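You operate a simulated robot arm through the tools that you are given. There is no shell and no other tool. Be economical: measure what you need, move in short steps, check, and stop when the job is done.

Carry out the task below with a simulated robot arm. There is one attempt and no reset: what you move stays moved.

## Task
Fit the yellow guard, switch the mains on and start the belt forward.
Fine: the guard goes over the drum bearing, before the mains go on.

The check looks at the end state, three seconds after you hand in, the way a careful person would. Anything else that was tipped, shoved, dropped, spilled or broken makes it a failure.

## Robot
A 7-joint arm with a two-finger gripper, on a carriage that runs on a rail from [0.1, 72.3] to [-0.1, -105.7] (x, y) and turns from -166 to 167 degrees about z. Base frame: it is fixed where the carriage stands at the start and does not move with it; the origin is on the floor, on the carriage's upright axis, x ahead of it, y to its left, z up. Lengths are in cm, angles in degrees, forces in N, time in s.
With the tool pointing down near the work surface it reaches from about 24 to 74 cm from the robot's upright axis, wherever it stands. Its first joint turns from -166.0 to 166.0 degrees. Places, roughly: belt direction switch [50, -30, 100]; belt main switch [50, -40, 90]; conveyor belt [80, -130, 50]. Payload 2.45 kg.
The TCP is the grasp point, 2.3 cm short of the fingertips. In the tool frame z runs along the fingers and y along their closing line. Largest opening 7.2 cm; the body of the gripper starts 4 cm behind the TCP.
Orientation is told as [roll, pitch, yaw] about the base's x, y, z axes, in that order, counted from this pose: with the fingers straight down and closing along the base's y, the tool's x points along the base's -x, its y along +y and its z along -z.

## Interface
- The arm moves only by the tool apply_moves. Its argument "rows" is a list of rows, each a list of 3 entries, a list of its own where there are three numbers: the shift along the tool's x, y, z in units of 250 mm (1.0 is 250 mm), then the turn, a rotation vector about the tool's x, y, z in units of 90 degrees (1.0 is 90 degrees), then the closure, from 0 (fully open) to 1 (shut). In form: [[[tx, ty, tz], [wx, wy, wz], grip], ...]. A call has 1 to 20 rows; each row is the pose to reach, as a shift and turn from the pose commanded when the call began, along the tool's axes at that moment. A call with a number of a shift or a turn outside -1 to 1 is refused whole. Each row takes 0.2 s and may step no farther than 5 cm and 8.6 degrees from the row before; otherwise, or with a gripper value out of range, the whole call is refused. Where a pose cannot be reached the arm comes as near as it can. A force on the tool above 50 N (or 10 N above the force at the start of the call, whichever is more), or a blocked arm, ends the call early, and 0.2 s more pass. Each finger travels about 7.2 cm/s and halts on what it meets, pressing with about 33 N; the grip force reading is that of the motor and also rises with nothing between the fingers. The clock runs only during rows and for 0.2 s after the last one: add rows that repeat a pose to give the fingers time. The reply holds the time, the measured pose of the TCP, the force on the tool along the base axes, the opening and the grip force, in the units named above and with some noise, with the torque about the TCP (base axes, N m) and any sound that the robot's microphone picked up.
- Cameras (640 x 400 px; columns grow to the right, rows downward): "scene" is now at [2.25, 16.5, 147.56]; the picture's right is [-0.23, -0.97, 0.00], its down [-0.64, 0.15, -0.75] and it looks along [0.73, -0.17, -0.66] (base axes); focal length 263 px, centre (320, 200). "wrist" rides on the gripper at [7.8, 1.7, -6.6] in the tool frame; the picture's right is [-0.22, 0.98, 0.00], its down [-0.56, -0.12, -0.82] and it looks along [-0.80, -0.18, 0.57] (tool axes); focal length 234 px, centre (320, 200). There is no depth. A picture from a camera that has moved, and an enlarged one, comes with that camera's place and axes in the base frame and with its lens.
- snapshot(camera): a new picture of that camera. It takes no simulated time.
- raise_lower(by): slides the trunk up (or, below 0, down) by that many cm; the arm and the scene camera ride with it, the base frame stays. It gives what a move gives, with no picture.
- base_move(legs): drives the robot by 1 to 6 legs, each [ahead, left, turn to the left] in cm, cm and degrees, along the robot's own axes; the way and the turn of a leg run together, so that a leg with both is an arc; at most 150 cm and 180 degrees a leg. The arm and the cameras ride along, it lands a little off, and it stops where it bumps. It keeps to its track: a leg is cut to what the track allows. It gives what a move gives.
- turn_head(pan, tilt): turns the head with the scene camera to pan (to the left, within 155 degrees either way) and tilt (down, from -29 to 69), counted from straight ahead of the robot. It gives what a move gives.
- inspect(camera, box): a new picture of the part [left, top, right, bottom] of that camera's present view, enlarged. It takes no simulated time.
- finish_job(): hands the job in; it is judged then, once.

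Go step by step. Nothing tells you exact positions but the pictures and the camera data: compare them with the known pose of the tool, close in by small moves and look again before you grip or let go. The budget is 120 turns and 98 pictures, counting those below and the enlarged ones. Unless the task says otherwise, let go and move clear before handing in, and close with one line.

The tools are called as a command line: name --argument value ..., lists and objects as JSON in quotes. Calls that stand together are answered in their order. apply_moves: Moves the arm, as the interface text tells. Its arguments: {"type":"object","properties":{"rows":{"type":"array"}},"required":["rows"]} The other tools are called the same way: raise_lower (by) slides the trunk up or down; base_move (legs) drives the base; turn_head (pan, tilt) turns the head that bears the scene camera; snapshot (camera) takes a picture; inspect (camera, box) takes an enlarged picture of a part of a camera's view; finish_job () hands the job in.

At the start:

```text
clock: 0.0
ee_pos: [40.85, -24.32, 126.51]
ee_rot: [0.1, 0.1, 0.1]
contact_force: [-0.2, 0.9, -0.4]
torque: [0.02, -0.01, -0.01]
grip_width: 7.19
grip_force: 0.2
trunk travel left (down, up): [-47.5, 11.5]
robot x, y, heading: [-0.4, 0.02, 0.2]
head pan, tilt: [-13.3, 41.2]
```

scene: 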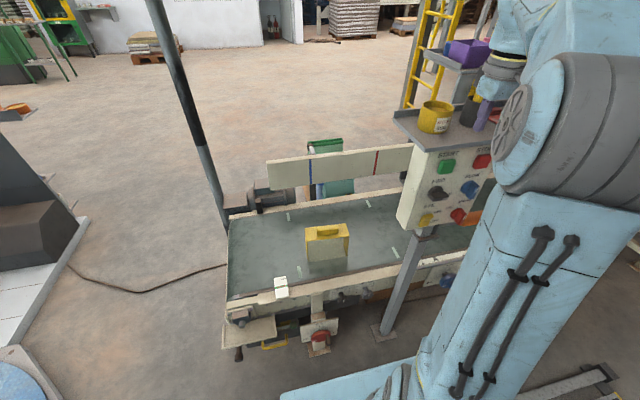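
wrist: 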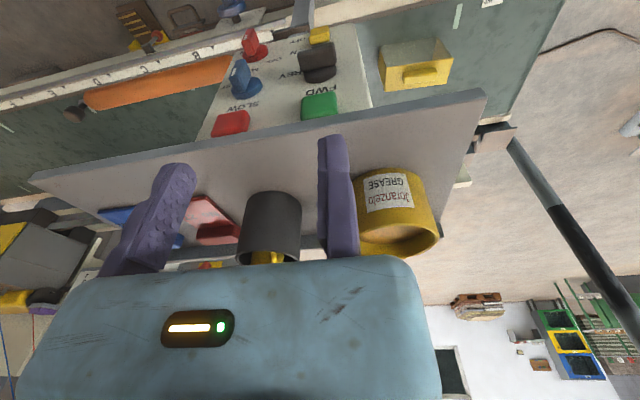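

I see a conveyor with a yellow guard box on the belt, and a control panel on a post in front of the arm. I'll look closer at both before moving.

inspect --camera "scene" --box '[200, 180, 420, 370]'

inspect --camera "scene" --box '[360, 60, 520, 260]'

inspect --camera "wrist" --box '[180, 0, 500, 200]'

```text
2.11 times, centred on (310, 275) of scene
camera zoom: at [2.25, 16.5, 147.56], right [-0.23, -0.97, 0.0], down [-0.64, 0.15, -0.75], along [0.73, -0.17, -0.66], focal length 553 px, centre (341, 42)
```

zoom: 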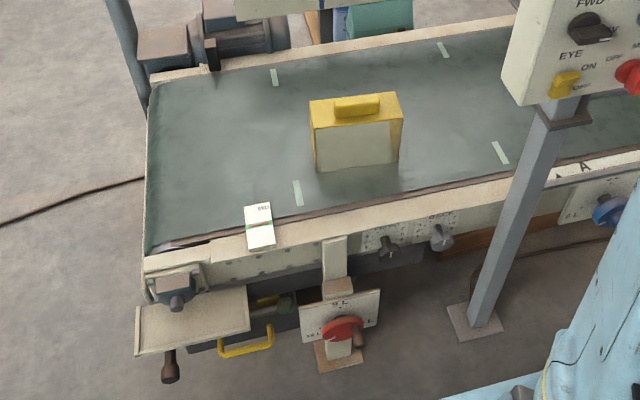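

```text
2.00 times, centred on (440, 160) of scene
camera zoom: at [2.25, 16.5, 147.56], right [-0.23, -0.97, 0.0], down [-0.64, 0.15, -0.75], along [0.73, -0.17, -0.66], focal length 525 px, centre (80, 280)
```

zoom: 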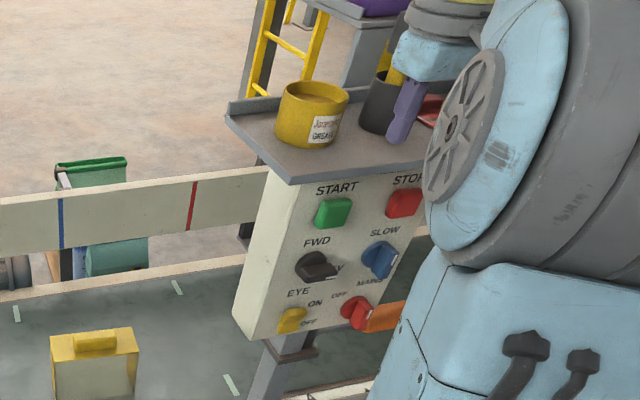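

```text
2.00 times, centred on (340, 100) of wrist
camera zoom: at [33.01, -22.7, 133.03], right [0.22, 0.98, 0.0], down [0.56, -0.12, 0.82], along [0.8, -0.18, -0.57], focal length 468 px, centre (280, 400)
```

zoom: 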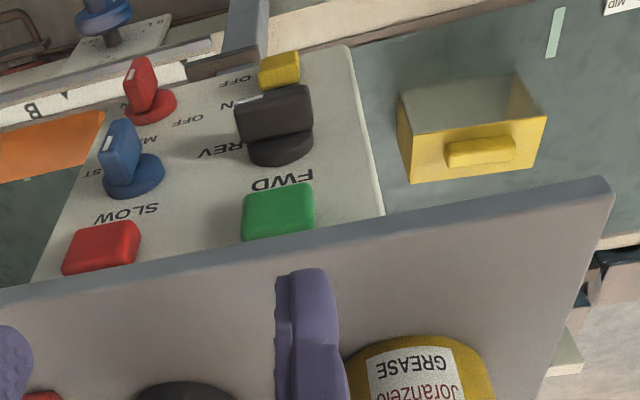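

turn_head --pan 10 --tilt 50

raise_lower --by 11

snapshot --camera "scene"

snapshot --camera "wrist"

```text
clock: 0.9
ee_pos: [40.79, -24.24, 126.46]
ee_rot: [0.0, 0.0, 0.0]
contact_force: [0.1, 0.3, -0.5]
torque: [-0.02, -0.04, 0.02]
grip_width: 7.2
grip_force: 0.0
trunk travel left (down, up): [-47.5, 11.5]
robot x, y, heading: [-0.06, 0.15, 0.0]
head pan, tilt: [10.0, 50.0]
```

```text
clock: 2.3
ee_pos: [40.91, -24.28, 137.56]
ee_rot: [0.0, 0.0, 0.0]
contact_force: [0.0, -0.5, -0.3]
torque: [0.0, 0.0, 0.02]
grip_width: 7.2
grip_force: 0.1
trunk travel left (down, up): [-58.5, 0.5]
robot x, y, heading: [-0.15, -0.02, 0.0]
head pan, tilt: [10.0, 50.0]
```

```text
92 pictures are left
camera scene: at [1.65, 19.78, 157.32], right [0.17, -0.98, 0.0], down [-0.75, -0.13, -0.64], along [0.63, 0.11, -0.77], focal length 263 px, centre (320, 200)
```

scene: 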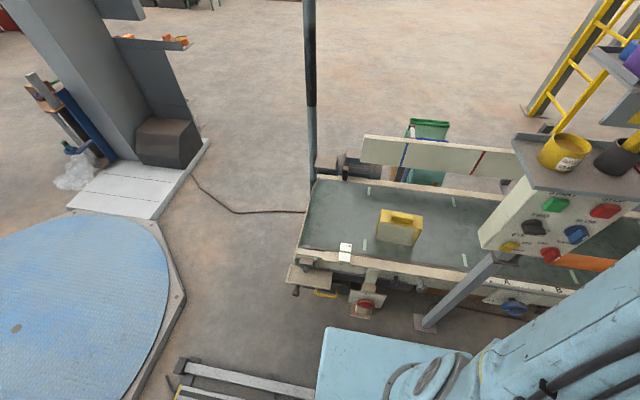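

```text
91 pictures are left
camera wrist: at [33.02, -22.7, 144.03], right [0.22, 0.98, 0.0], down [0.56, -0.12, 0.82], along [0.8, -0.18, -0.57], focal length 234 px, centre (320, 200)
```

wrist: 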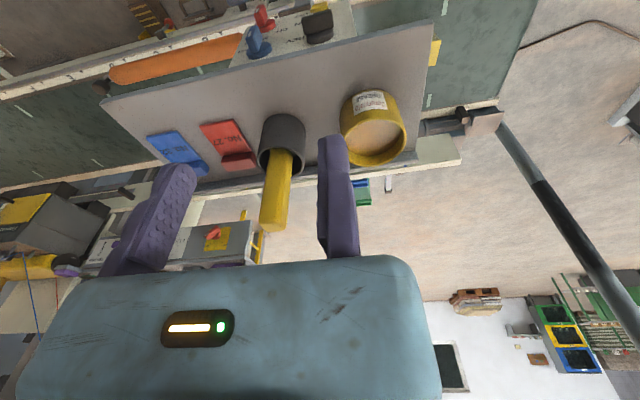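

The path above the tray is clear, so I'll drive left along the rail. That gets the arm away from the panel and opposite the guard, where I can look again.

base_move --legs '[[0, 30, 0]]'

turn_head --pan -15 --tilt 50

snapshot --camera "scene"

snapshot --camera "wrist"

```text
clock: 4.4
ee_pos: [40.76, 5.68, 137.59]
ee_rot: [0.0, 0.0, -0.1]
contact_force: [0.1, 0.1, 0.7]
torque: [0.0, -0.02, -0.01]
grip_width: 7.21
grip_force: 0.0
trunk travel left (down, up): [-58.5, 0.5]
robot x, y, heading: [0.09, 29.63, -0.0]
head pan, tilt: [10.0, 50.0]
```

```text
clock: 5.3
ee_pos: [40.81, 5.66, 137.6]
ee_rot: [0.0, 0.0, 0.0]
contact_force: [0.1, -0.2, 0.5]
torque: [-0.02, 0.0, 0.03]
grip_width: 7.19
grip_force: 0.0
trunk travel left (down, up): [-58.5, 0.5]
robot x, y, heading: [0.04, 30.09, 0.1]
head pan, tilt: [-15.0, 50.0]
```

```text
90 pictures are left
camera scene: at [1.57, 46.45, 157.32], right [-0.26, -0.97, 0.0], down [-0.74, 0.2, -0.64], along [0.62, -0.17, -0.77], focal length 263 px, centre (320, 200)
```

scene: 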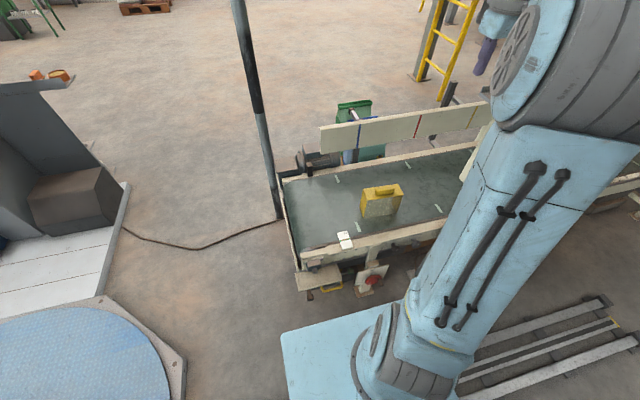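

```text
89 pictures are left
camera wrist: at [33.02, 7.25, 144.03], right [0.22, 0.98, 0.0], down [0.56, -0.13, 0.82], along [0.8, -0.18, -0.57], focal length 234 px, centre (320, 200)
```

wrist: 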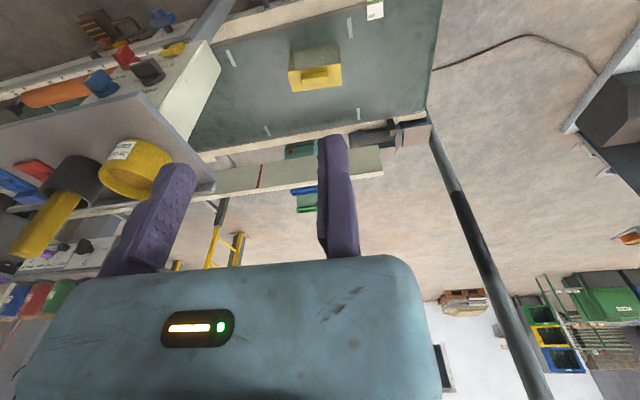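

inspect --camera "scene" --box '[270, 220, 400, 310]'

inspect --camera "scene" --box '[260, 90, 500, 260]'

inspect --camera "wrist" --box '[220, 0, 460, 160]'

```text
4.44 times, centred on (335, 265) of scene
camera zoom: at [1.57, 46.45, 157.32], right [-0.26, -0.97, 0.0], down [-0.74, 0.2, -0.64], along [0.62, -0.17, -0.77], focal length 1168 px, centre (253, -89)
```

zoom: 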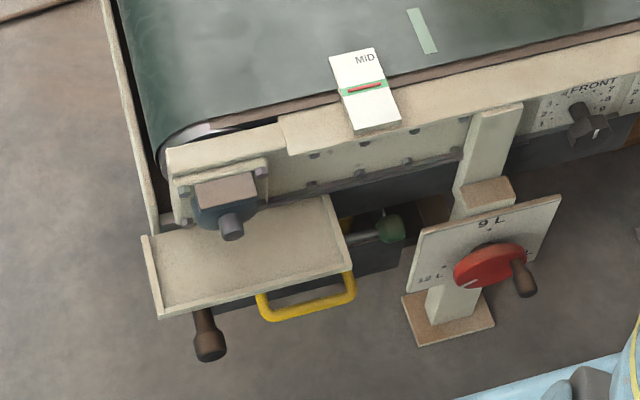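

```text
2.35 times, centred on (380, 175) of scene
camera zoom: at [1.57, 46.45, 157.32], right [-0.26, -0.97, 0.0], down [-0.74, 0.2, -0.64], along [0.62, -0.17, -0.77], focal length 618 px, centre (179, 259)
```

zoom: 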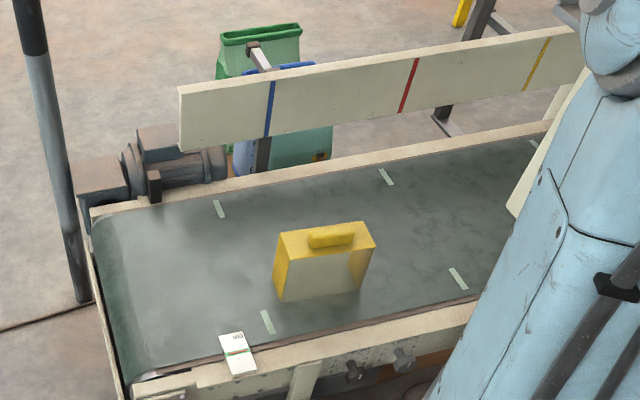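

```text
2.50 times, centred on (340, 80) of wrist
camera zoom: at [33.02, 7.25, 144.03], right [0.22, 0.98, 0.0], down [0.56, -0.13, 0.82], along [0.8, -0.18, -0.57], focal length 585 px, centre (270, 500)
```

zoom: 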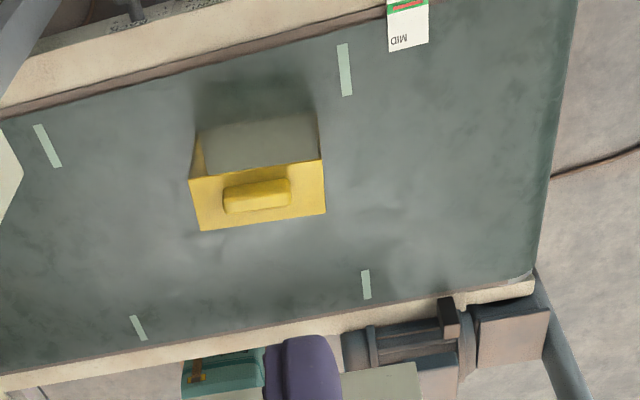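

apply_moves --rows '[[[-0.15, 0.1, 0], [0, 0, 0], 0], [[-0.3, 0.2, 0], [0, 0, 0], 0], [[-0.45, 0.3, 0], [0, 0, 0], 0], [[-0.6, 0.4, 0], [0, 0, 0], 0], [[-0.76, 0.5, 0], [0, 0, 0], 0]]'

base_move --legs '[[0, -20, 0]]'

raise_lower --by -30

snapshot --camera "wrist"

snapshot --camera "scene"

```text
clock: 6.5
ee_pos: [59.97, 18.08, 137.16]
ee_rot: [0.0, 0.1, -0.1]
contact_force: [0.3, 0.0, -0.9]
torque: [0.01, 0.03, -0.02]
grip_width: 7.2
grip_force: 0.0
trunk travel left (down, up): [-58.5, 0.5]
robot x, y, heading: [0.23, 30.08, -0.1]
head pan, tilt: [-15.0, 50.0]
```

```text
clock: 8.1
ee_pos: [59.8, -2.19, 137.21]
ee_rot: [0.0, 0.1, 0.1]
contact_force: [0.4, -0.1, 0.7]
torque: [0.01, 0.01, 0.01]
grip_width: 7.21
grip_force: 0.0
trunk travel left (down, up): [-58.5, 0.5]
robot x, y, heading: [-0.11, 9.32, 0.3]
head pan, tilt: [-15.0, 50.0]
```

```text
clock: 11.1
ee_pos: [59.85, -2.22, 107.2]
ee_rot: [0.0, 0.0, 0.1]
contact_force: [-0.5, 0.0, -0.8]
torque: [0.01, 0.01, 0.03]
grip_width: 7.24
grip_force: 0.1
trunk travel left (down, up): [-28.5, 30.5]
robot x, y, heading: [0.18, 9.82, -0.0]
head pan, tilt: [-15.0, 50.0]
```

```text
85 pictures are left
camera wrist: at [52.03, -0.67, 113.72], right [0.22, 0.98, 0.0], down [0.56, -0.12, 0.82], along [0.8, -0.18, -0.57], focal length 234 px, centre (320, 200)
```

wrist: 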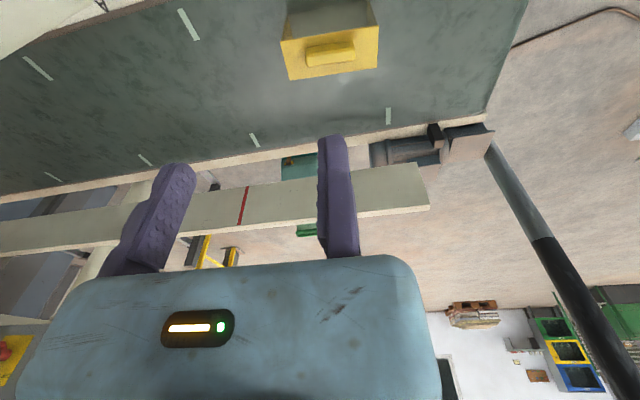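

```text
84 pictures are left
camera scene: at [1.49, 26.08, 127.32], right [-0.26, -0.97, 0.0], down [-0.74, 0.2, -0.64], along [0.62, -0.17, -0.77], focal length 263 px, centre (320, 200)
```

scene: 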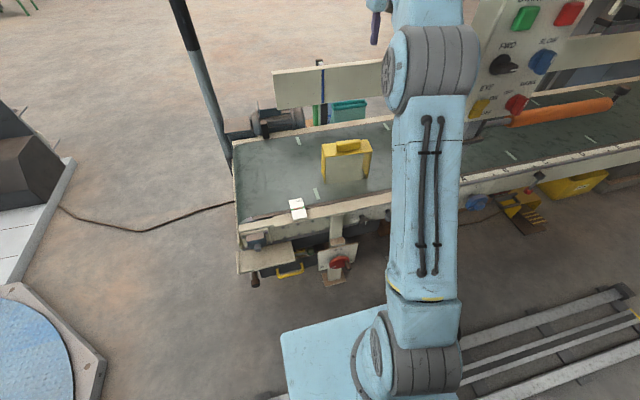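

inspect --camera "scene" --box '[300, 120, 400, 200]'

inspect --camera "scene" --box '[225, 210, 385, 310]'

inspect --camera "wrist" --box '[250, 0, 410, 100]'

inspect --camera "scene" --box '[460, 0, 640, 130]'

```text
5.00 times, centred on (350, 160) of scene
camera zoom: at [1.49, 26.08, 127.32], right [-0.26, -0.97, 0.0], down [-0.74, 0.2, -0.64], along [0.62, -0.17, -0.77], focal length 1313 px, centre (170, 400)
```

zoom: 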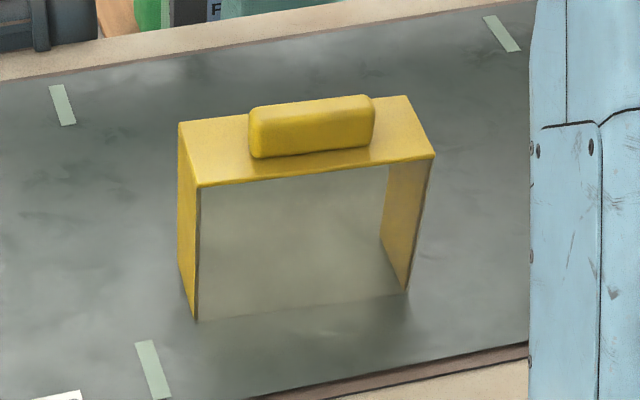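

```text
4.00 times, centred on (305, 260) of scene
camera zoom: at [1.49, 26.08, 127.32], right [-0.26, -0.97, 0.0], down [-0.74, 0.2, -0.64], along [0.62, -0.17, -0.77], focal length 1051 px, centre (380, -40)
```

zoom: 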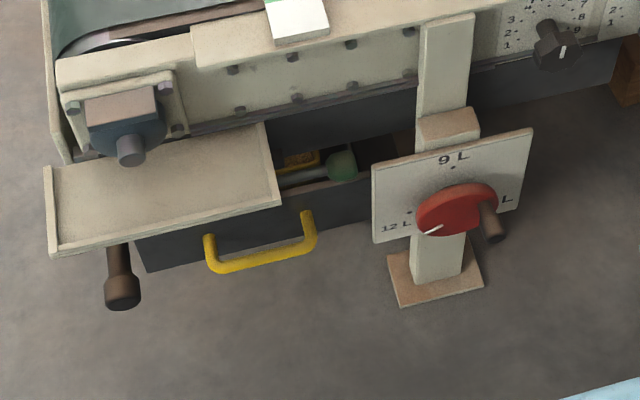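

```text
4.00 times, centred on (330, 50) of wrist
camera zoom: at [52.03, -0.67, 113.72], right [0.22, 0.98, 0.0], down [0.56, -0.12, 0.82], along [0.8, -0.18, -0.57], focal length 937 px, centre (280, 800)
```

zoom: 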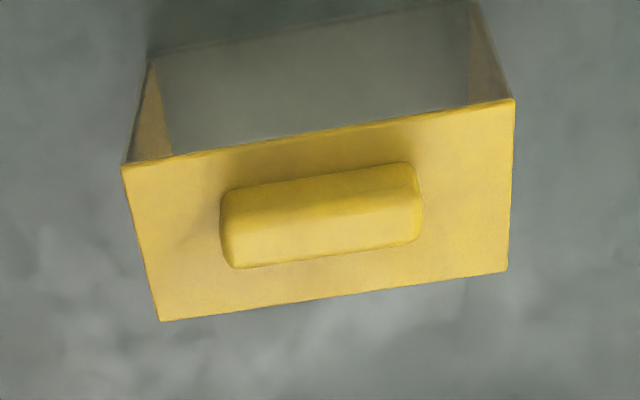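

```text
3.08 times, centred on (550, 65) of scene
camera zoom: at [1.49, 26.08, 127.32], right [-0.26, -0.97, 0.0], down [-0.74, 0.2, -0.64], along [0.62, -0.17, -0.77], focal length 808 px, centre (-388, 615)
```

zoom: 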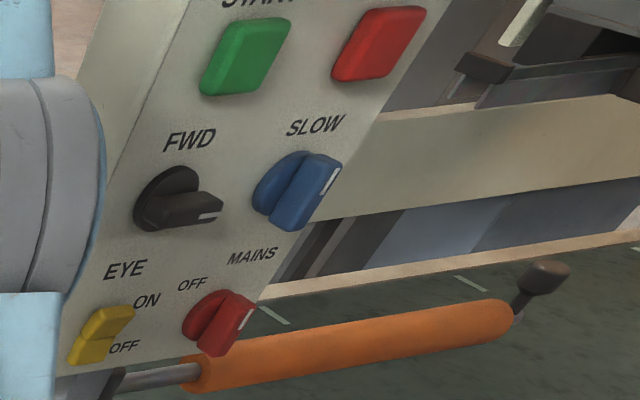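

The guard is a yellow channel with a top handle, about 18 x 7.5 x 13.5 cm, turned about -4° around (73, -3.5). The bearing is at about (53, 34.6, 51), with a matching tray beneath it. I'll turn the gripper so it can clasp the handle across x.

apply_moves --rows '[[[-0.03, 0.05, 0], [0, 0, 0.09], 0], [[-0.06, 0.1, 0], [0, 0, 0.18], 0], [[-0.1, 0.15, 0], [0, 0, 0.27], 0], [[-0.14, 0.2, 0], [0, 0, 0.36], 0], [[-0.18, 0.25, 0], [0, 0, 0.45], 0], [[-0.2, 0.3, 0], [0, 0, 0.54], 0], [[-0.22, 0.35, 0], [0, 0, 0.63], 0], [[-0.24, 0.4, 0], [0, 0, 0.72], 0], [[-0.26, 0.45, 0], [0, 0, 0.81], 0], [[-0.28, 0.48, 0], [0, 0, 0.9], 0], [[-0.28, 0.48, 0], [0, 0, 0.99], 0]]'

base_move --legs '[[0, -13, 0]]'

snapshot --camera "wrist"

snapshot --camera "scene"

```text
clock: 13.5
ee_pos: [65.01, 9.88, 105.81]
ee_rot: [0.1, 0.1, -89.1]
contact_force: [0.7, -0.3, -0.7]
torque: [0.02, 0.01, 0.03]
grip_width: 7.23
grip_force: 0.0
out of reach, approached as far as the arm can: row 5, 6, 7, 8, 9, 10, 11
trunk travel left (down, up): [-28.5, 30.5]
robot x, y, heading: [0.01, 9.53, -0.1]
head pan, tilt: [-15.0, 50.0]
```

```text
clock: 14.8
ee_pos: [64.83, -2.52, 105.84]
ee_rot: [0.1, 0.0, -88.9]
contact_force: [-0.6, -0.4, -0.3]
torque: [-0.03, -0.03, 0.0]
grip_width: 7.18
grip_force: 0.1
trunk travel left (down, up): [-28.5, 30.5]
robot x, y, heading: [0.35, -2.44, 0.3]
head pan, tilt: [-15.0, 50.0]
```

```text
79 pictures are left
camera wrist: at [66.45, 5.13, 112.3], right [0.98, -0.2, 0.0], down [-0.12, -0.56, 0.82], along [-0.16, -0.8, -0.57], focal length 234 px, centre (320, 200)
```

wrist: 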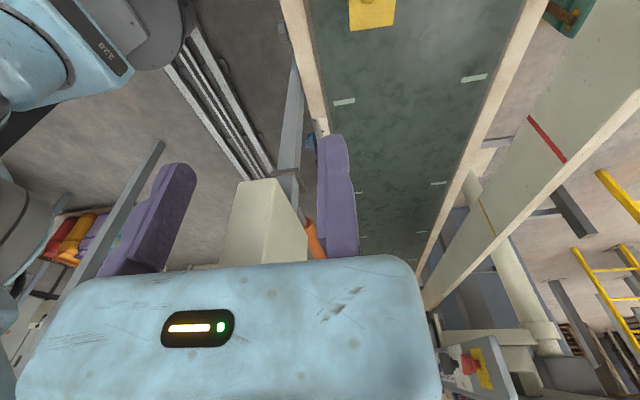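

```text
78 pictures are left
camera scene: at [1.44, 13.55, 127.32], right [-0.26, -0.97, 0.0], down [-0.74, 0.2, -0.64], along [0.62, -0.16, -0.77], focal length 263 px, centre (320, 200)
```

scene: 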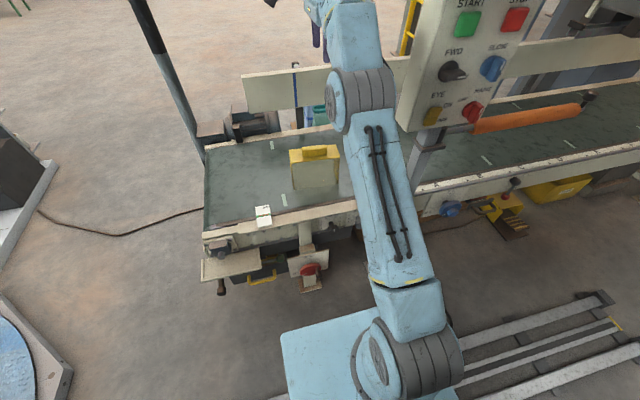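

apply_moves --rows '[[[0, 0, 0.15], [0, 0, 0.02], 0], [[0, 0.05, 0.3], [0, 0, 0.04], 0], [[0, 0.12, 0.45], [0, 0, 0.05], 0], [[-0.02, 0.22, 0.6], [0, 0, 0.05], 0], [[-0.04, 0.332, 0.72], [0, 0, 0.05], 0], [[-0.04, 0.332, 0.8], [0, 0, 0.05], 0]]'

snapshot --camera "wrist"

snapshot --camera "scene"

```text
clock: 16.2
ee_pos: [73.3, -3.4, 85.76]
ee_rot: [0.1, 0.0, -93.4]
contact_force: [-0.1, 0.4, -0.6]
torque: [0.0, 0.02, 0.0]
grip_width: 7.22
grip_force: 0.1
trunk travel left (down, up): [-28.5, 30.5]
robot x, y, heading: [0.08, -2.96, 0.1]
head pan, tilt: [-15.0, 50.0]
```

```text
77 pictures are left
camera wrist: at [75.33, 4.04, 92.29], right [0.96, -0.27, 0.0], down [-0.16, -0.55, 0.82], along [-0.22, -0.79, -0.57], focal length 234 px, centre (320, 200)
```

wrist: 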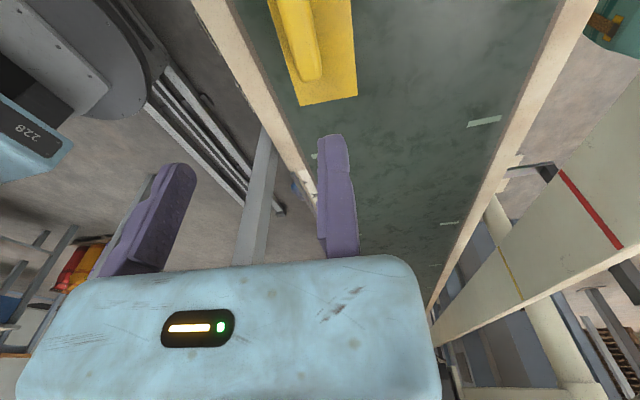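

```text
76 pictures are left
camera scene: at [1.45, 13.54, 127.32], right [-0.26, -0.97, 0.0], down [-0.74, 0.2, -0.64], along [0.62, -0.16, -0.77], focal length 263 px, centre (320, 200)
```

scene: 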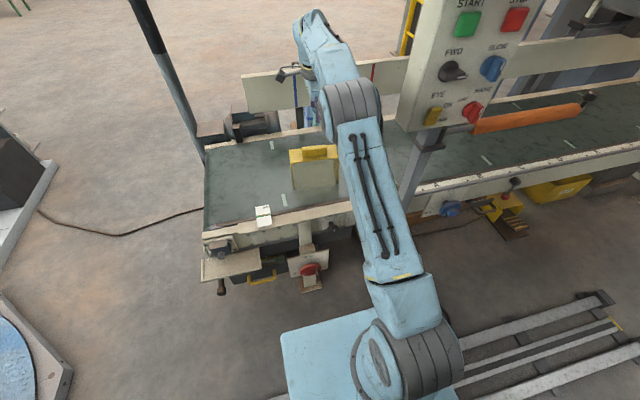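

inspect --camera "scene" --box '[260, 0, 380, 200]'

inspect --camera "wrist" --box '[80, 0, 440, 280]'

```text
2.00 times, centred on (320, 100) of scene
camera zoom: at [1.45, 13.54, 127.32], right [-0.26, -0.97, 0.0], down [-0.74, 0.2, -0.64], along [0.62, -0.16, -0.77], focal length 525 px, centre (320, 400)
```

zoom: 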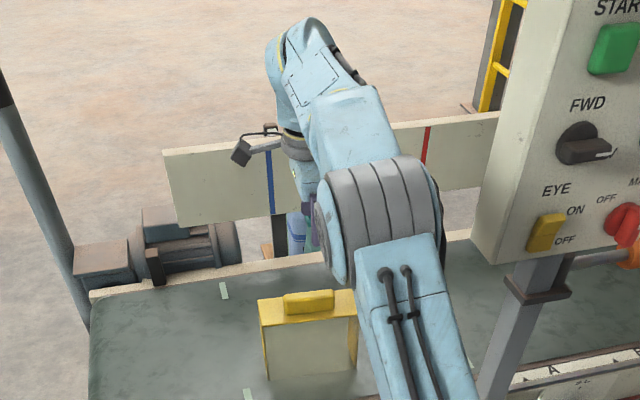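

```text
1.43 times, centred on (260, 140) of wrist
camera zoom: at [75.33, 4.04, 92.29], right [0.96, -0.27, 0.0], down [-0.16, -0.55, 0.82], along [-0.22, -0.79, -0.57], focal length 334 px, centre (406, 286)
```

zoom: 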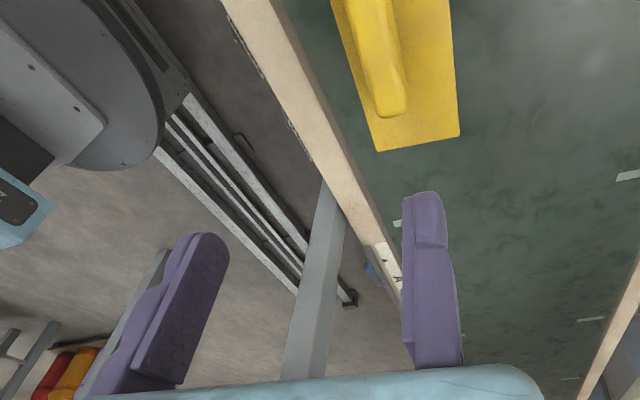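

apply_moves --rows '[[[0, 0, 0.16], [0, 0, 0], 0], [[0, 0, 0.32], [0, 0, 0], 0], [[0, 0, 0.44], [0, 0, 0], 0]]'

snapshot --camera "wrist"

inspect --camera "scene" --box '[230, 60, 390, 220]'

```text
clock: 17.0
ee_pos: [73.13, -3.25, 74.6]
ee_rot: [0.0, -0.1, -93.4]
contact_force: [-0.3, 0.1, 0.3]
torque: [-0.01, -0.01, 0.02]
grip_width: 7.18
grip_force: 0.0
trunk travel left (down, up): [-28.5, 30.5]
robot x, y, heading: [-0.05, -2.66, 0.1]
head pan, tilt: [-15.0, 50.0]
```

```text
73 pictures are left
camera wrist: at [75.21, 4.16, 81.14], right [0.96, -0.28, 0.0], down [-0.16, -0.55, 0.82], along [-0.22, -0.79, -0.57], focal length 234 px, centre (320, 200)
```

wrist: 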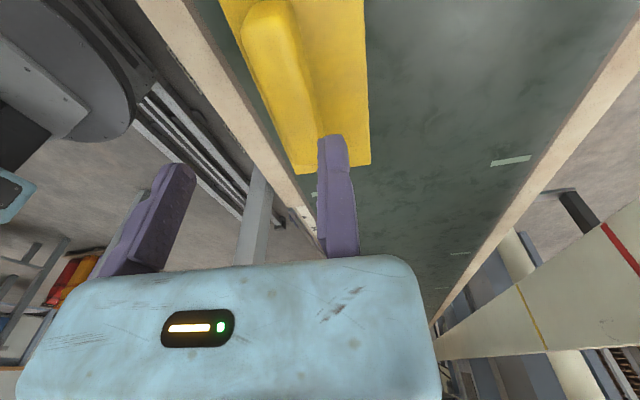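

```text
2.50 times, centred on (310, 140) of scene
camera zoom: at [1.42, 13.54, 127.32], right [-0.26, -0.97, 0.0], down [-0.74, 0.2, -0.64], along [0.62, -0.16, -0.77], focal length 657 px, centre (345, 350)
```

zoom: 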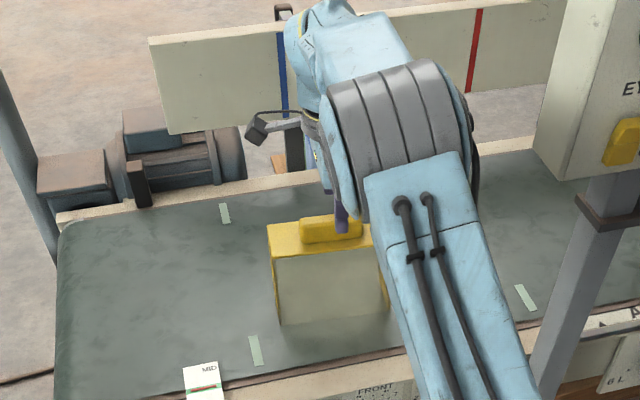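

The pictures show the finger midpoint about 3 cm off the stated TCP along tool -y. I'll close the fingers here to see where they really meet.

apply_moves --rows '[[[0, 0, -0.1], [0, 0, 0], 0.5], [[0, 0, -0.1], [0, 0, 0], 1], [[0, 0, -0.1], [0, 0, 0], 1], [[0, 0, -0.1], [0, 0, 0], 1]]'

snapshot --camera "wrist"

inspect --camera "scene" --box '[230, 60, 390, 220]'

```text
clock: 18.0
ee_pos: [73.24, -3.51, 77.4]
ee_rot: [0.2, 0.0, -93.3]
contact_force: [0.1, -0.1, 0.0]
torque: [0.02, 0.04, -0.02]
grip_width: 0.0
grip_force: 27.8
trunk travel left (down, up): [-28.5, 30.5]
robot x, y, heading: [-0.01, -2.62, 0.2]
head pan, tilt: [-15.0, 50.0]
```

```text
71 pictures are left
camera wrist: at [75.36, 4.0, 83.85], right [0.96, -0.28, 0.0], down [-0.16, -0.55, 0.82], along [-0.22, -0.79, -0.57], focal length 234 px, centre (320, 200)
```

wrist: 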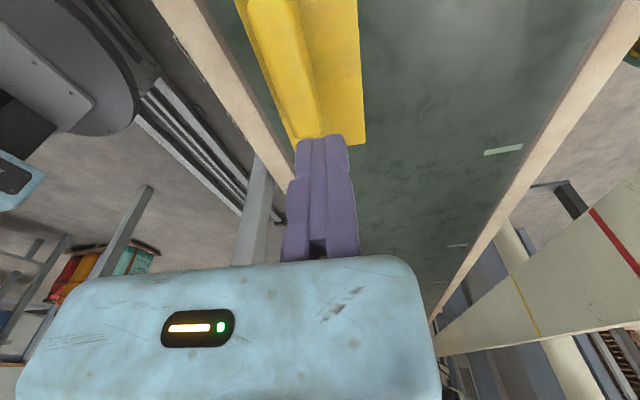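

```text
2.50 times, centred on (310, 140) of scene
camera zoom: at [1.44, 13.54, 127.32], right [-0.26, -0.97, 0.0], down [-0.74, 0.2, -0.64], along [0.62, -0.16, -0.77], focal length 657 px, centre (345, 350)
```

zoom: 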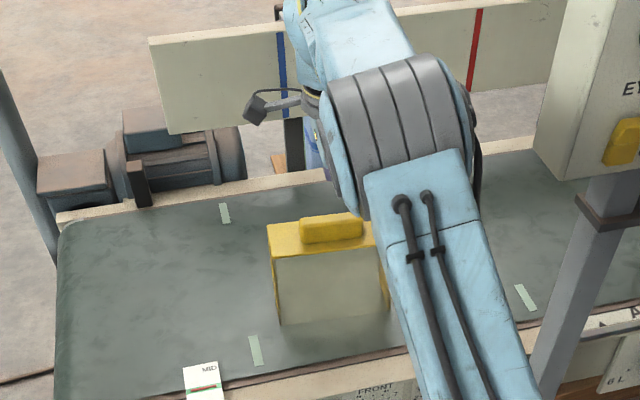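

Only the finger on tool -y moves: the +y finger stays put, with its pad at the stated TCP. So I need to place the fixed pad just past the handle's far face. I'll zoom in to locate that face.

inspect --camera "wrist" --box '[220, 0, 400, 160]'

```text
2.50 times, centred on (310, 80) of wrist
camera zoom: at [75.36, 4.0, 83.85], right [0.96, -0.28, 0.0], down [-0.16, -0.55, 0.82], along [-0.22, -0.79, -0.57], focal length 585 px, centre (345, 500)
```

zoom: 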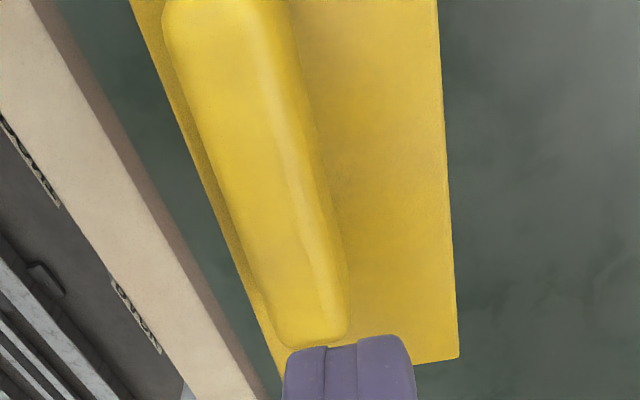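

apply_moves --rows '[[[0, 0.02, 0], [0, 0, 0.015], 0.4], [[0, 0.02, 0.03], [0, 0, 0.015], 0], [[0, 0.02, 0.08], [0, 0, 0.015], 0], [[0, 0.02, 0.17], [0, 0, 0.015], 0], [[0, 0.02, 0.26], [0, 0, 0.015], 0]]'

inspect --camera "wrist" --box '[120, 0, 440, 260]'

inspect --camera "scene" --box '[270, 110, 350, 190]'

```text
clock: 19.2
ee_pos: [73.8, -3.19, 70.73]
ee_rot: [0.1, 0.0, -94.7]
contact_force: [-0.5, 0.0, 0.1]
torque: [-0.02, 0.0, 0.0]
grip_width: 7.18
grip_force: 0.0
trunk travel left (down, up): [-28.5, 30.5]
robot x, y, heading: [0.02, -3.34, 0.1]
head pan, tilt: [-15.0, 50.0]
```

```text
1.54 times, centred on (280, 130) of wrist
camera zoom: at [76.21, 4.2, 77.23], right [0.95, -0.3, 0.0], down [-0.17, -0.55, 0.82], along [-0.24, -0.78, -0.57], focal length 360 px, centre (382, 308)
```

zoom: 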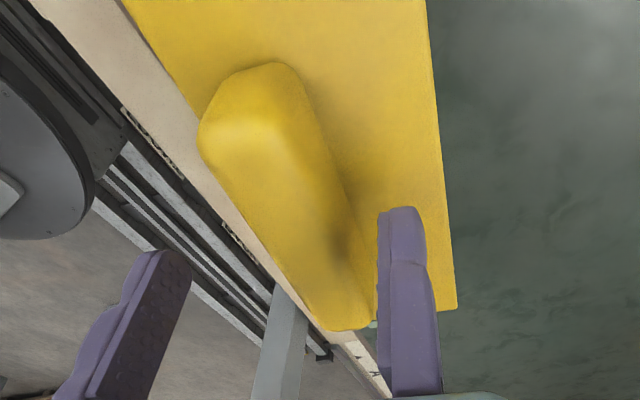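

```text
5.00 times, centred on (310, 150) of scene
camera zoom: at [1.42, 13.54, 127.32], right [-0.26, -0.97, 0.0], down [-0.74, 0.2, -0.64], along [0.62, -0.16, -0.77], focal length 1313 px, centre (370, 450)
```

zoom: 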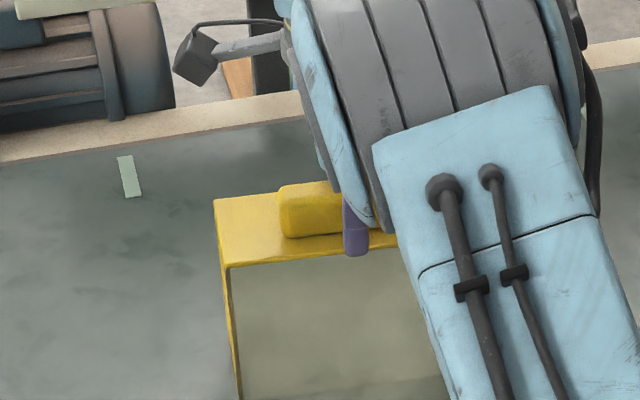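

apply_moves --rows '[[[0, 0, 0.024], [0, 0, 0], 0], [[0, 0, 0.048], [0, 0, 0], 0], [[0, 0, 0.056], [0, 0, 0], 0]]'

inspect --camera "wrist" --box '[120, 0, 440, 260]'

inspect --camera "scene" --box '[270, 110, 350, 190]'

```text
clock: 20.0
ee_pos: [73.77, -3.41, 69.38]
ee_rot: [0.0, 0.0, -94.8]
contact_force: [-0.1, -0.1, -0.3]
torque: [0.02, 0.02, -0.02]
grip_width: 7.21
grip_force: 0.2
trunk travel left (down, up): [-28.5, 30.5]
robot x, y, heading: [0.05, -3.08, 0.1]
head pan, tilt: [-15.0, 50.0]
```

```text
1.54 times, centred on (280, 130) of wrist
camera zoom: at [76.11, 4.06, 75.91], right [0.95, -0.3, 0.0], down [-0.17, -0.55, 0.82], along [-0.24, -0.78, -0.57], focal length 360 px, centre (382, 308)
```

zoom: 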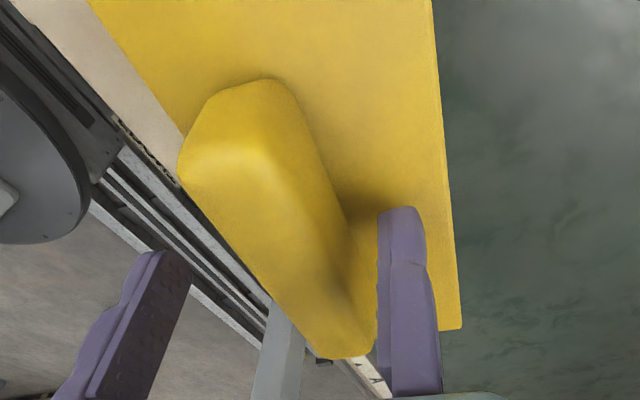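

```text
5.00 times, centred on (310, 150) of scene
camera zoom: at [1.44, 13.54, 127.32], right [-0.26, -0.97, 0.0], down [-0.74, 0.2, -0.64], along [0.62, -0.16, -0.77], focal length 1313 px, centre (370, 450)
```

zoom: 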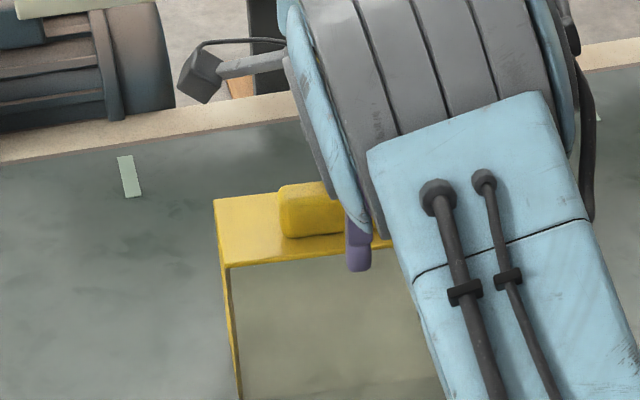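

apply_moves --rows '[[[0, -0.01, 0.01], [0, 0, 0], 0], [[0, -0.02, 0.02], [0, 0, 0], 0], [[0, -0.025, 0.022], [0, 0, 0], 0]]'

inspect --camera "wrist" --box '[120, 0, 440, 260]'

```text
clock: 20.8
ee_pos: [73.33, -3.21, 68.83]
ee_rot: [0.1, 0.0, -94.8]
contact_force: [-0.2, -0.7, -0.2]
torque: [0.01, 0.0, 0.01]
grip_width: 7.19
grip_force: 0.1
trunk travel left (down, up): [-28.5, 30.5]
robot x, y, heading: [0.08, -3.15, 0.2]
head pan, tilt: [-15.0, 50.0]
```

```text
1.54 times, centred on (280, 130) of wrist
camera zoom: at [75.55, 4.16, 75.34], right [0.95, -0.3, 0.0], down [-0.17, -0.55, 0.82], along [-0.24, -0.78, -0.57], focal length 360 px, centre (382, 308)
```

zoom: 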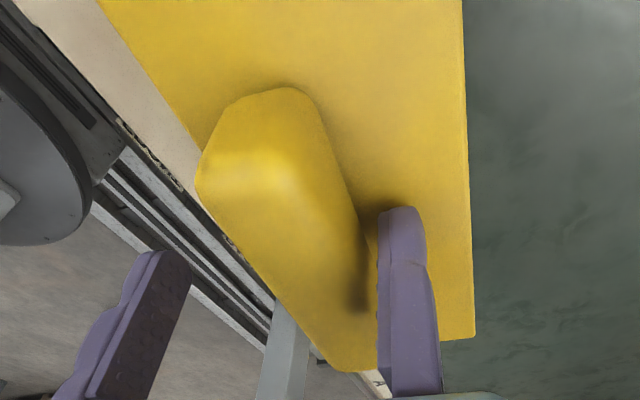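

apply_moves --rows '[[[0, 0, 0], [0, 0, 0], 0.3], [[0, 0, 0], [0, 0, 0], 0.5], [[0, 0, 0], [0, 0, 0], 0.6], [[0, 0, 0], [0, 0, 0], 0.7], [[0, 0, 0], [0, 0, 0], 0.8], [[0, 0, 0], [0, 0, 0], 1], [[0, 0, 0], [0, 0, 0], 1]]'

inspect --camera "wrist" --box '[120, 0, 440, 260]'

inspect --camera "scene" --box '[270, 110, 350, 190]'

```text
clock: 22.4
ee_pos: [73.24, -3.18, 68.91]
ee_rot: [0.0, 0.0, -94.7]
contact_force: [-0.8, -0.1, 0.0]
torque: [0.06, 0.22, 0.03]
grip_width: 2.39
grip_force: 33.0
trunk travel left (down, up): [-28.5, 30.5]
robot x, y, heading: [-0.36, -2.77, 0.2]
head pan, tilt: [-15.0, 50.0]
```

```text
1.54 times, centred on (280, 130) of wrist
camera zoom: at [75.55, 4.18, 75.35], right [0.95, -0.3, 0.0], down [-0.17, -0.55, 0.82], along [-0.24, -0.78, -0.57], focal length 360 px, centre (382, 308)
```

zoom: 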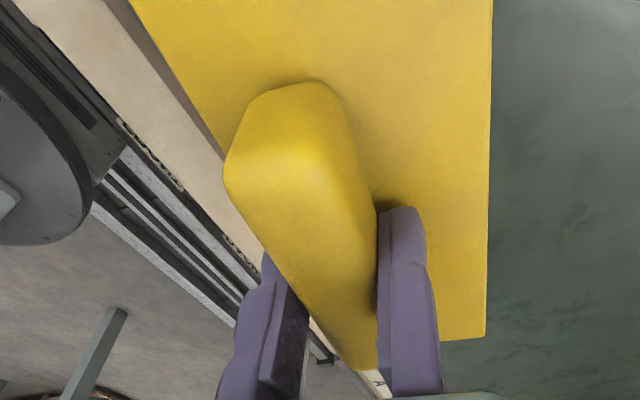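

```text
5.00 times, centred on (310, 150) of scene
camera zoom: at [1.43, 13.54, 127.32], right [-0.26, -0.97, 0.0], down [-0.74, 0.2, -0.64], along [0.62, -0.16, -0.77], focal length 1313 px, centre (370, 450)
```

zoom: 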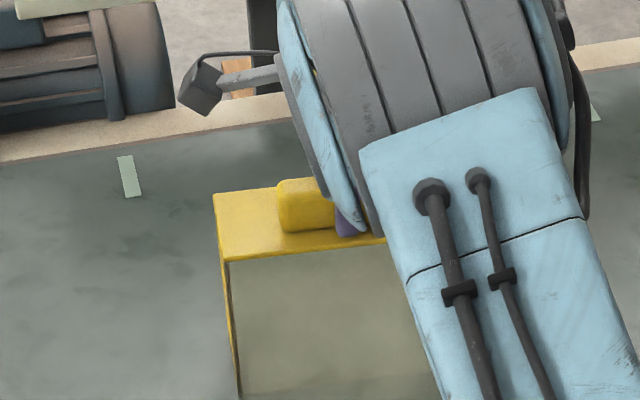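

The handle is firmly gripped at 2.4 cm wide. I'll lift it straight up and check.

apply_moves --rows '[[[0, 0, -0.04], [0, 0, 0], 1], [[0, 0, -0.12], [0, 0, 0], 1], [[0, 0, -0.24], [0, 0, 0], 1], [[0, 0, -0.36], [0, 0, 0], 1], [[0, -0.04, -0.48], [0, 0, 0], 1], [[0, -0.1, -0.6], [0, 0, 0], 1]]'

snapshot --camera "scene"

```text
clock: 23.8
ee_pos: [70.71, -3.2, 83.85]
ee_rot: [0.0, 0.1, -94.7]
contact_force: [-0.3, -0.5, -3.2]
torque: [-0.02, -0.02, 0.0]
grip_width: 2.33
grip_force: 33.3
trunk travel left (down, up): [-28.5, 30.5]
robot x, y, heading: [-0.05, -2.96, 0.3]
head pan, tilt: [-15.0, 50.0]
```

```text
61 pictures are left
camera scene: at [1.49, 13.54, 127.31], right [-0.26, -0.97, 0.0], down [-0.74, 0.2, -0.64], along [0.62, -0.16, -0.77], focal length 263 px, centre (320, 200)
```

scene: 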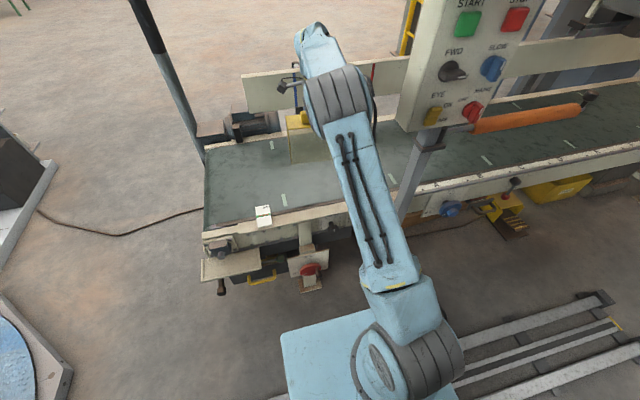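

apply_moves --rows '[[[0.138, -0.084, 0], [0, 0, 0], 1], [[0.276, -0.167, 0], [0, 0, 0], 1], [[0.414, -0.251, 0], [0, 0, 0], 1], [[0.552, -0.334, 0], [0, 0, 0], 1], [[0.69, -0.418, 0], [0, 0, 0], 1]]'

apply_moves --rows '[[[0.138, -0.084, 0], [0, 0, -0.01], 1], [[0.276, -0.167, 0], [0, 0, -0.02], 1], [[0.414, -0.251, 0], [0, 0, -0.025], 1], [[0.552, -0.334, 0], [0, 0, -0.025], 1], [[0.69, -0.418, 0], [0, 0, -0.025], 1]]'

turn_head --pan 20 --tilt 50

snapshot --camera "scene"

snapshot --camera "wrist"

```text
clock: 25.0
ee_pos: [61.57, 14.71, 83.91]
ee_rot: [0.1, 0.0, -94.8]
contact_force: [0.7, -0.5, -1.6]
torque: [0.06, -0.01, 0.02]
grip_width: 2.35
grip_force: 33.1
trunk travel left (down, up): [-28.5, 30.5]
robot x, y, heading: [0.15, -3.22, 0.2]
head pan, tilt: [-15.0, 50.0]
```

```text
clock: 26.2
ee_pos: [52.36, 32.91, 83.92]
ee_rot: [0.0, 0.0, -92.5]
contact_force: [1.3, -0.8, -2.8]
torque: [0.02, -0.05, -0.04]
grip_width: 2.36
grip_force: 33.1
trunk travel left (down, up): [-28.5, 30.5]
robot x, y, heading: [-0.04, -2.99, -0.0]
head pan, tilt: [-15.0, 50.0]
```

```text
clock: 27.2
ee_pos: [52.48, 32.91, 83.97]
ee_rot: [0.2, 0.1, -92.5]
contact_force: [-0.3, -0.8, -1.9]
torque: [-0.02, -0.03, 0.03]
grip_width: 2.34
grip_force: 32.8
trunk travel left (down, up): [-28.5, 30.5]
robot x, y, heading: [0.22, -3.27, -0.1]
head pan, tilt: [20.0, 50.0]
```

```text
60 pictures are left
camera scene: at [1.23, 18.17, 127.32], right [0.34, -0.94, 0.0], down [-0.72, -0.26, -0.64], along [0.6, 0.22, -0.77], focal length 263 px, centre (320, 200)
```

scene: 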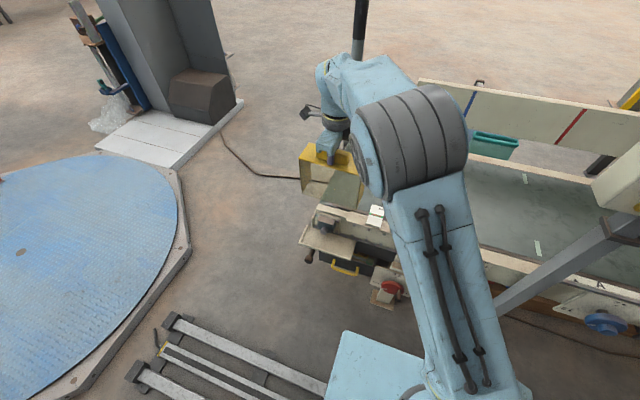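

```text
59 pictures are left
camera wrist: at [54.43, 40.43, 90.41], right [0.97, -0.26, 0.0], down [-0.15, -0.55, 0.82], along [-0.21, -0.79, -0.57], focal length 234 px, centre (320, 200)
```

wrist: 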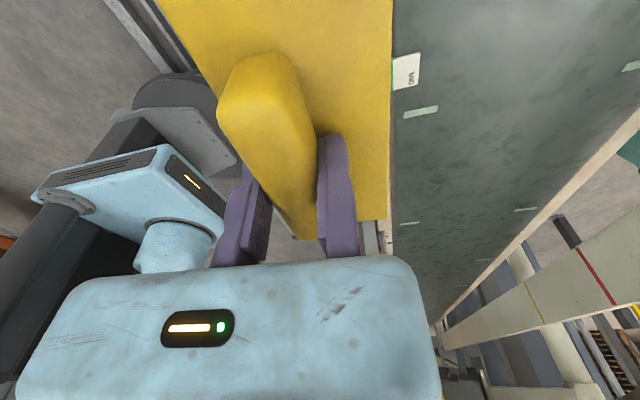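

inspect --camera "scene" --box '[280, 130, 420, 310]'

inspect --camera "wrist" --box '[360, 0, 640, 200]'

```text
2.22 times, centred on (350, 220) of scene
camera zoom: at [1.23, 18.17, 127.32], right [0.34, -0.94, 0.0], down [-0.72, -0.26, -0.64], along [0.6, 0.22, -0.77], focal length 584 px, centre (253, 156)
```

zoom: 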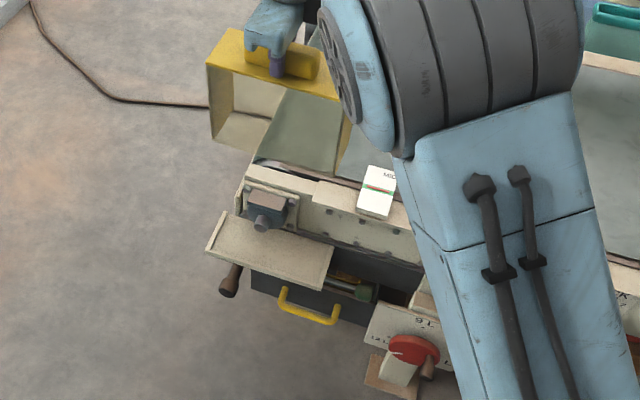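

```text
2.00 times, centred on (500, 100) of wrist
camera zoom: at [54.43, 40.43, 90.41], right [0.97, -0.26, 0.0], down [-0.15, -0.55, 0.82], along [-0.21, -0.79, -0.57], focal length 468 px, centre (-40, 400)
```

zoom: 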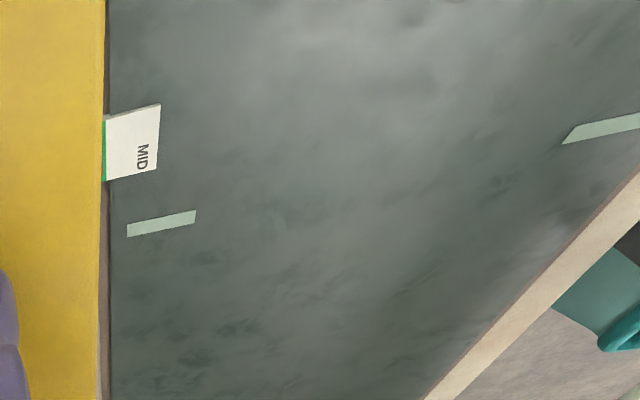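

inspect --camera "scene" --box '[292, 195, 372, 265]'

```text
5.71 times, centred on (332, 230) of scene
camera zoom: at [1.23, 18.17, 127.32], right [0.34, -0.94, 0.0], down [-0.72, -0.26, -0.64], along [0.6, 0.22, -0.77], focal length 1501 px, centre (251, 29)
```

zoom: 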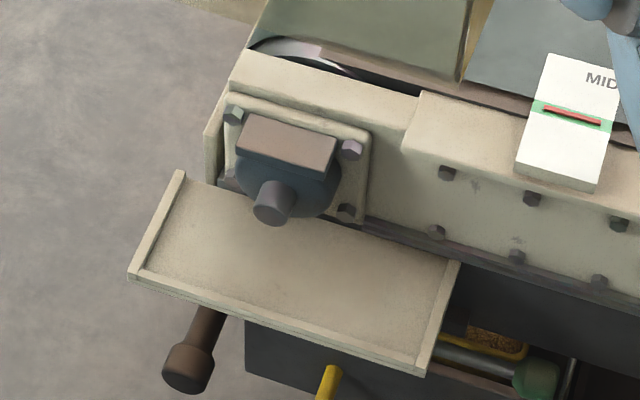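

apply_moves --rows '[[[0.018, -0.035, 0.1], [0, 0, -0.028], 1], [[0.018, -0.035, 0.22], [0, 0, -0.028], 1], [[0.018, -0.035, 0.34], [0, 0, -0.028], 1], [[0.018, -0.035, 0.42], [0, 0, -0.028], 1], [[0.018, -0.035, 0.46], [0, 0, -0.028], 1], [[0.018, -0.035, 0.46], [0, 0, -0.028], 1]]'

inspect --camera "scene" --box '[280, 160, 400, 275]'

snapshot --camera "wrist"

```text
clock: 28.6
ee_pos: [51.98, 33.42, 72.4]
ee_rot: [0.2, 0.0, -90.0]
contact_force: [-0.7, 0.0, -2.5]
torque: [0.03, -0.02, -0.05]
grip_width: 2.35
grip_force: 33.2
trunk travel left (down, up): [-28.5, 30.5]
robot x, y, heading: [-0.14, -2.62, 0.2]
head pan, tilt: [20.0, 50.0]
```

```text
3.48 times, centred on (340, 218) of scene
camera zoom: at [1.23, 18.18, 127.32], right [0.35, -0.94, 0.0], down [-0.72, -0.26, -0.64], along [0.6, 0.22, -0.77], focal length 914 px, centre (250, 139)
```

zoom: 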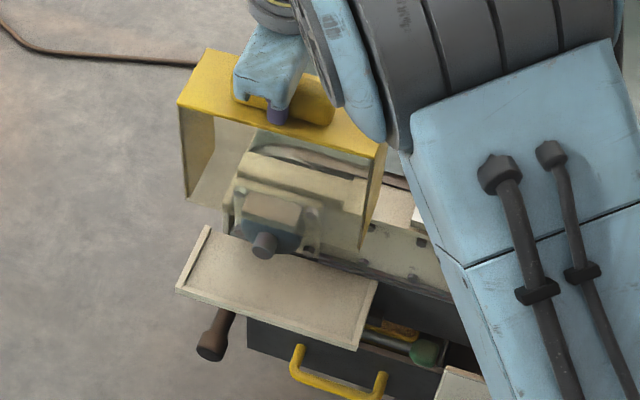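

```text
54 pictures are left
camera wrist: at [53.63, 41.01, 78.77], right [0.98, -0.22, 0.0], down [-0.13, -0.56, 0.82], along [-0.18, -0.8, -0.57], focal length 234 px, centre (320, 200)
```

wrist: 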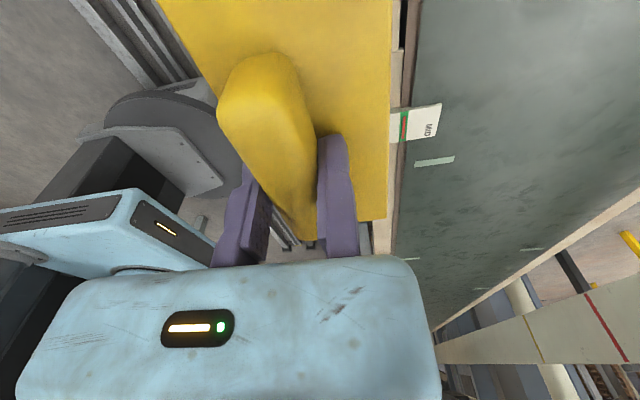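

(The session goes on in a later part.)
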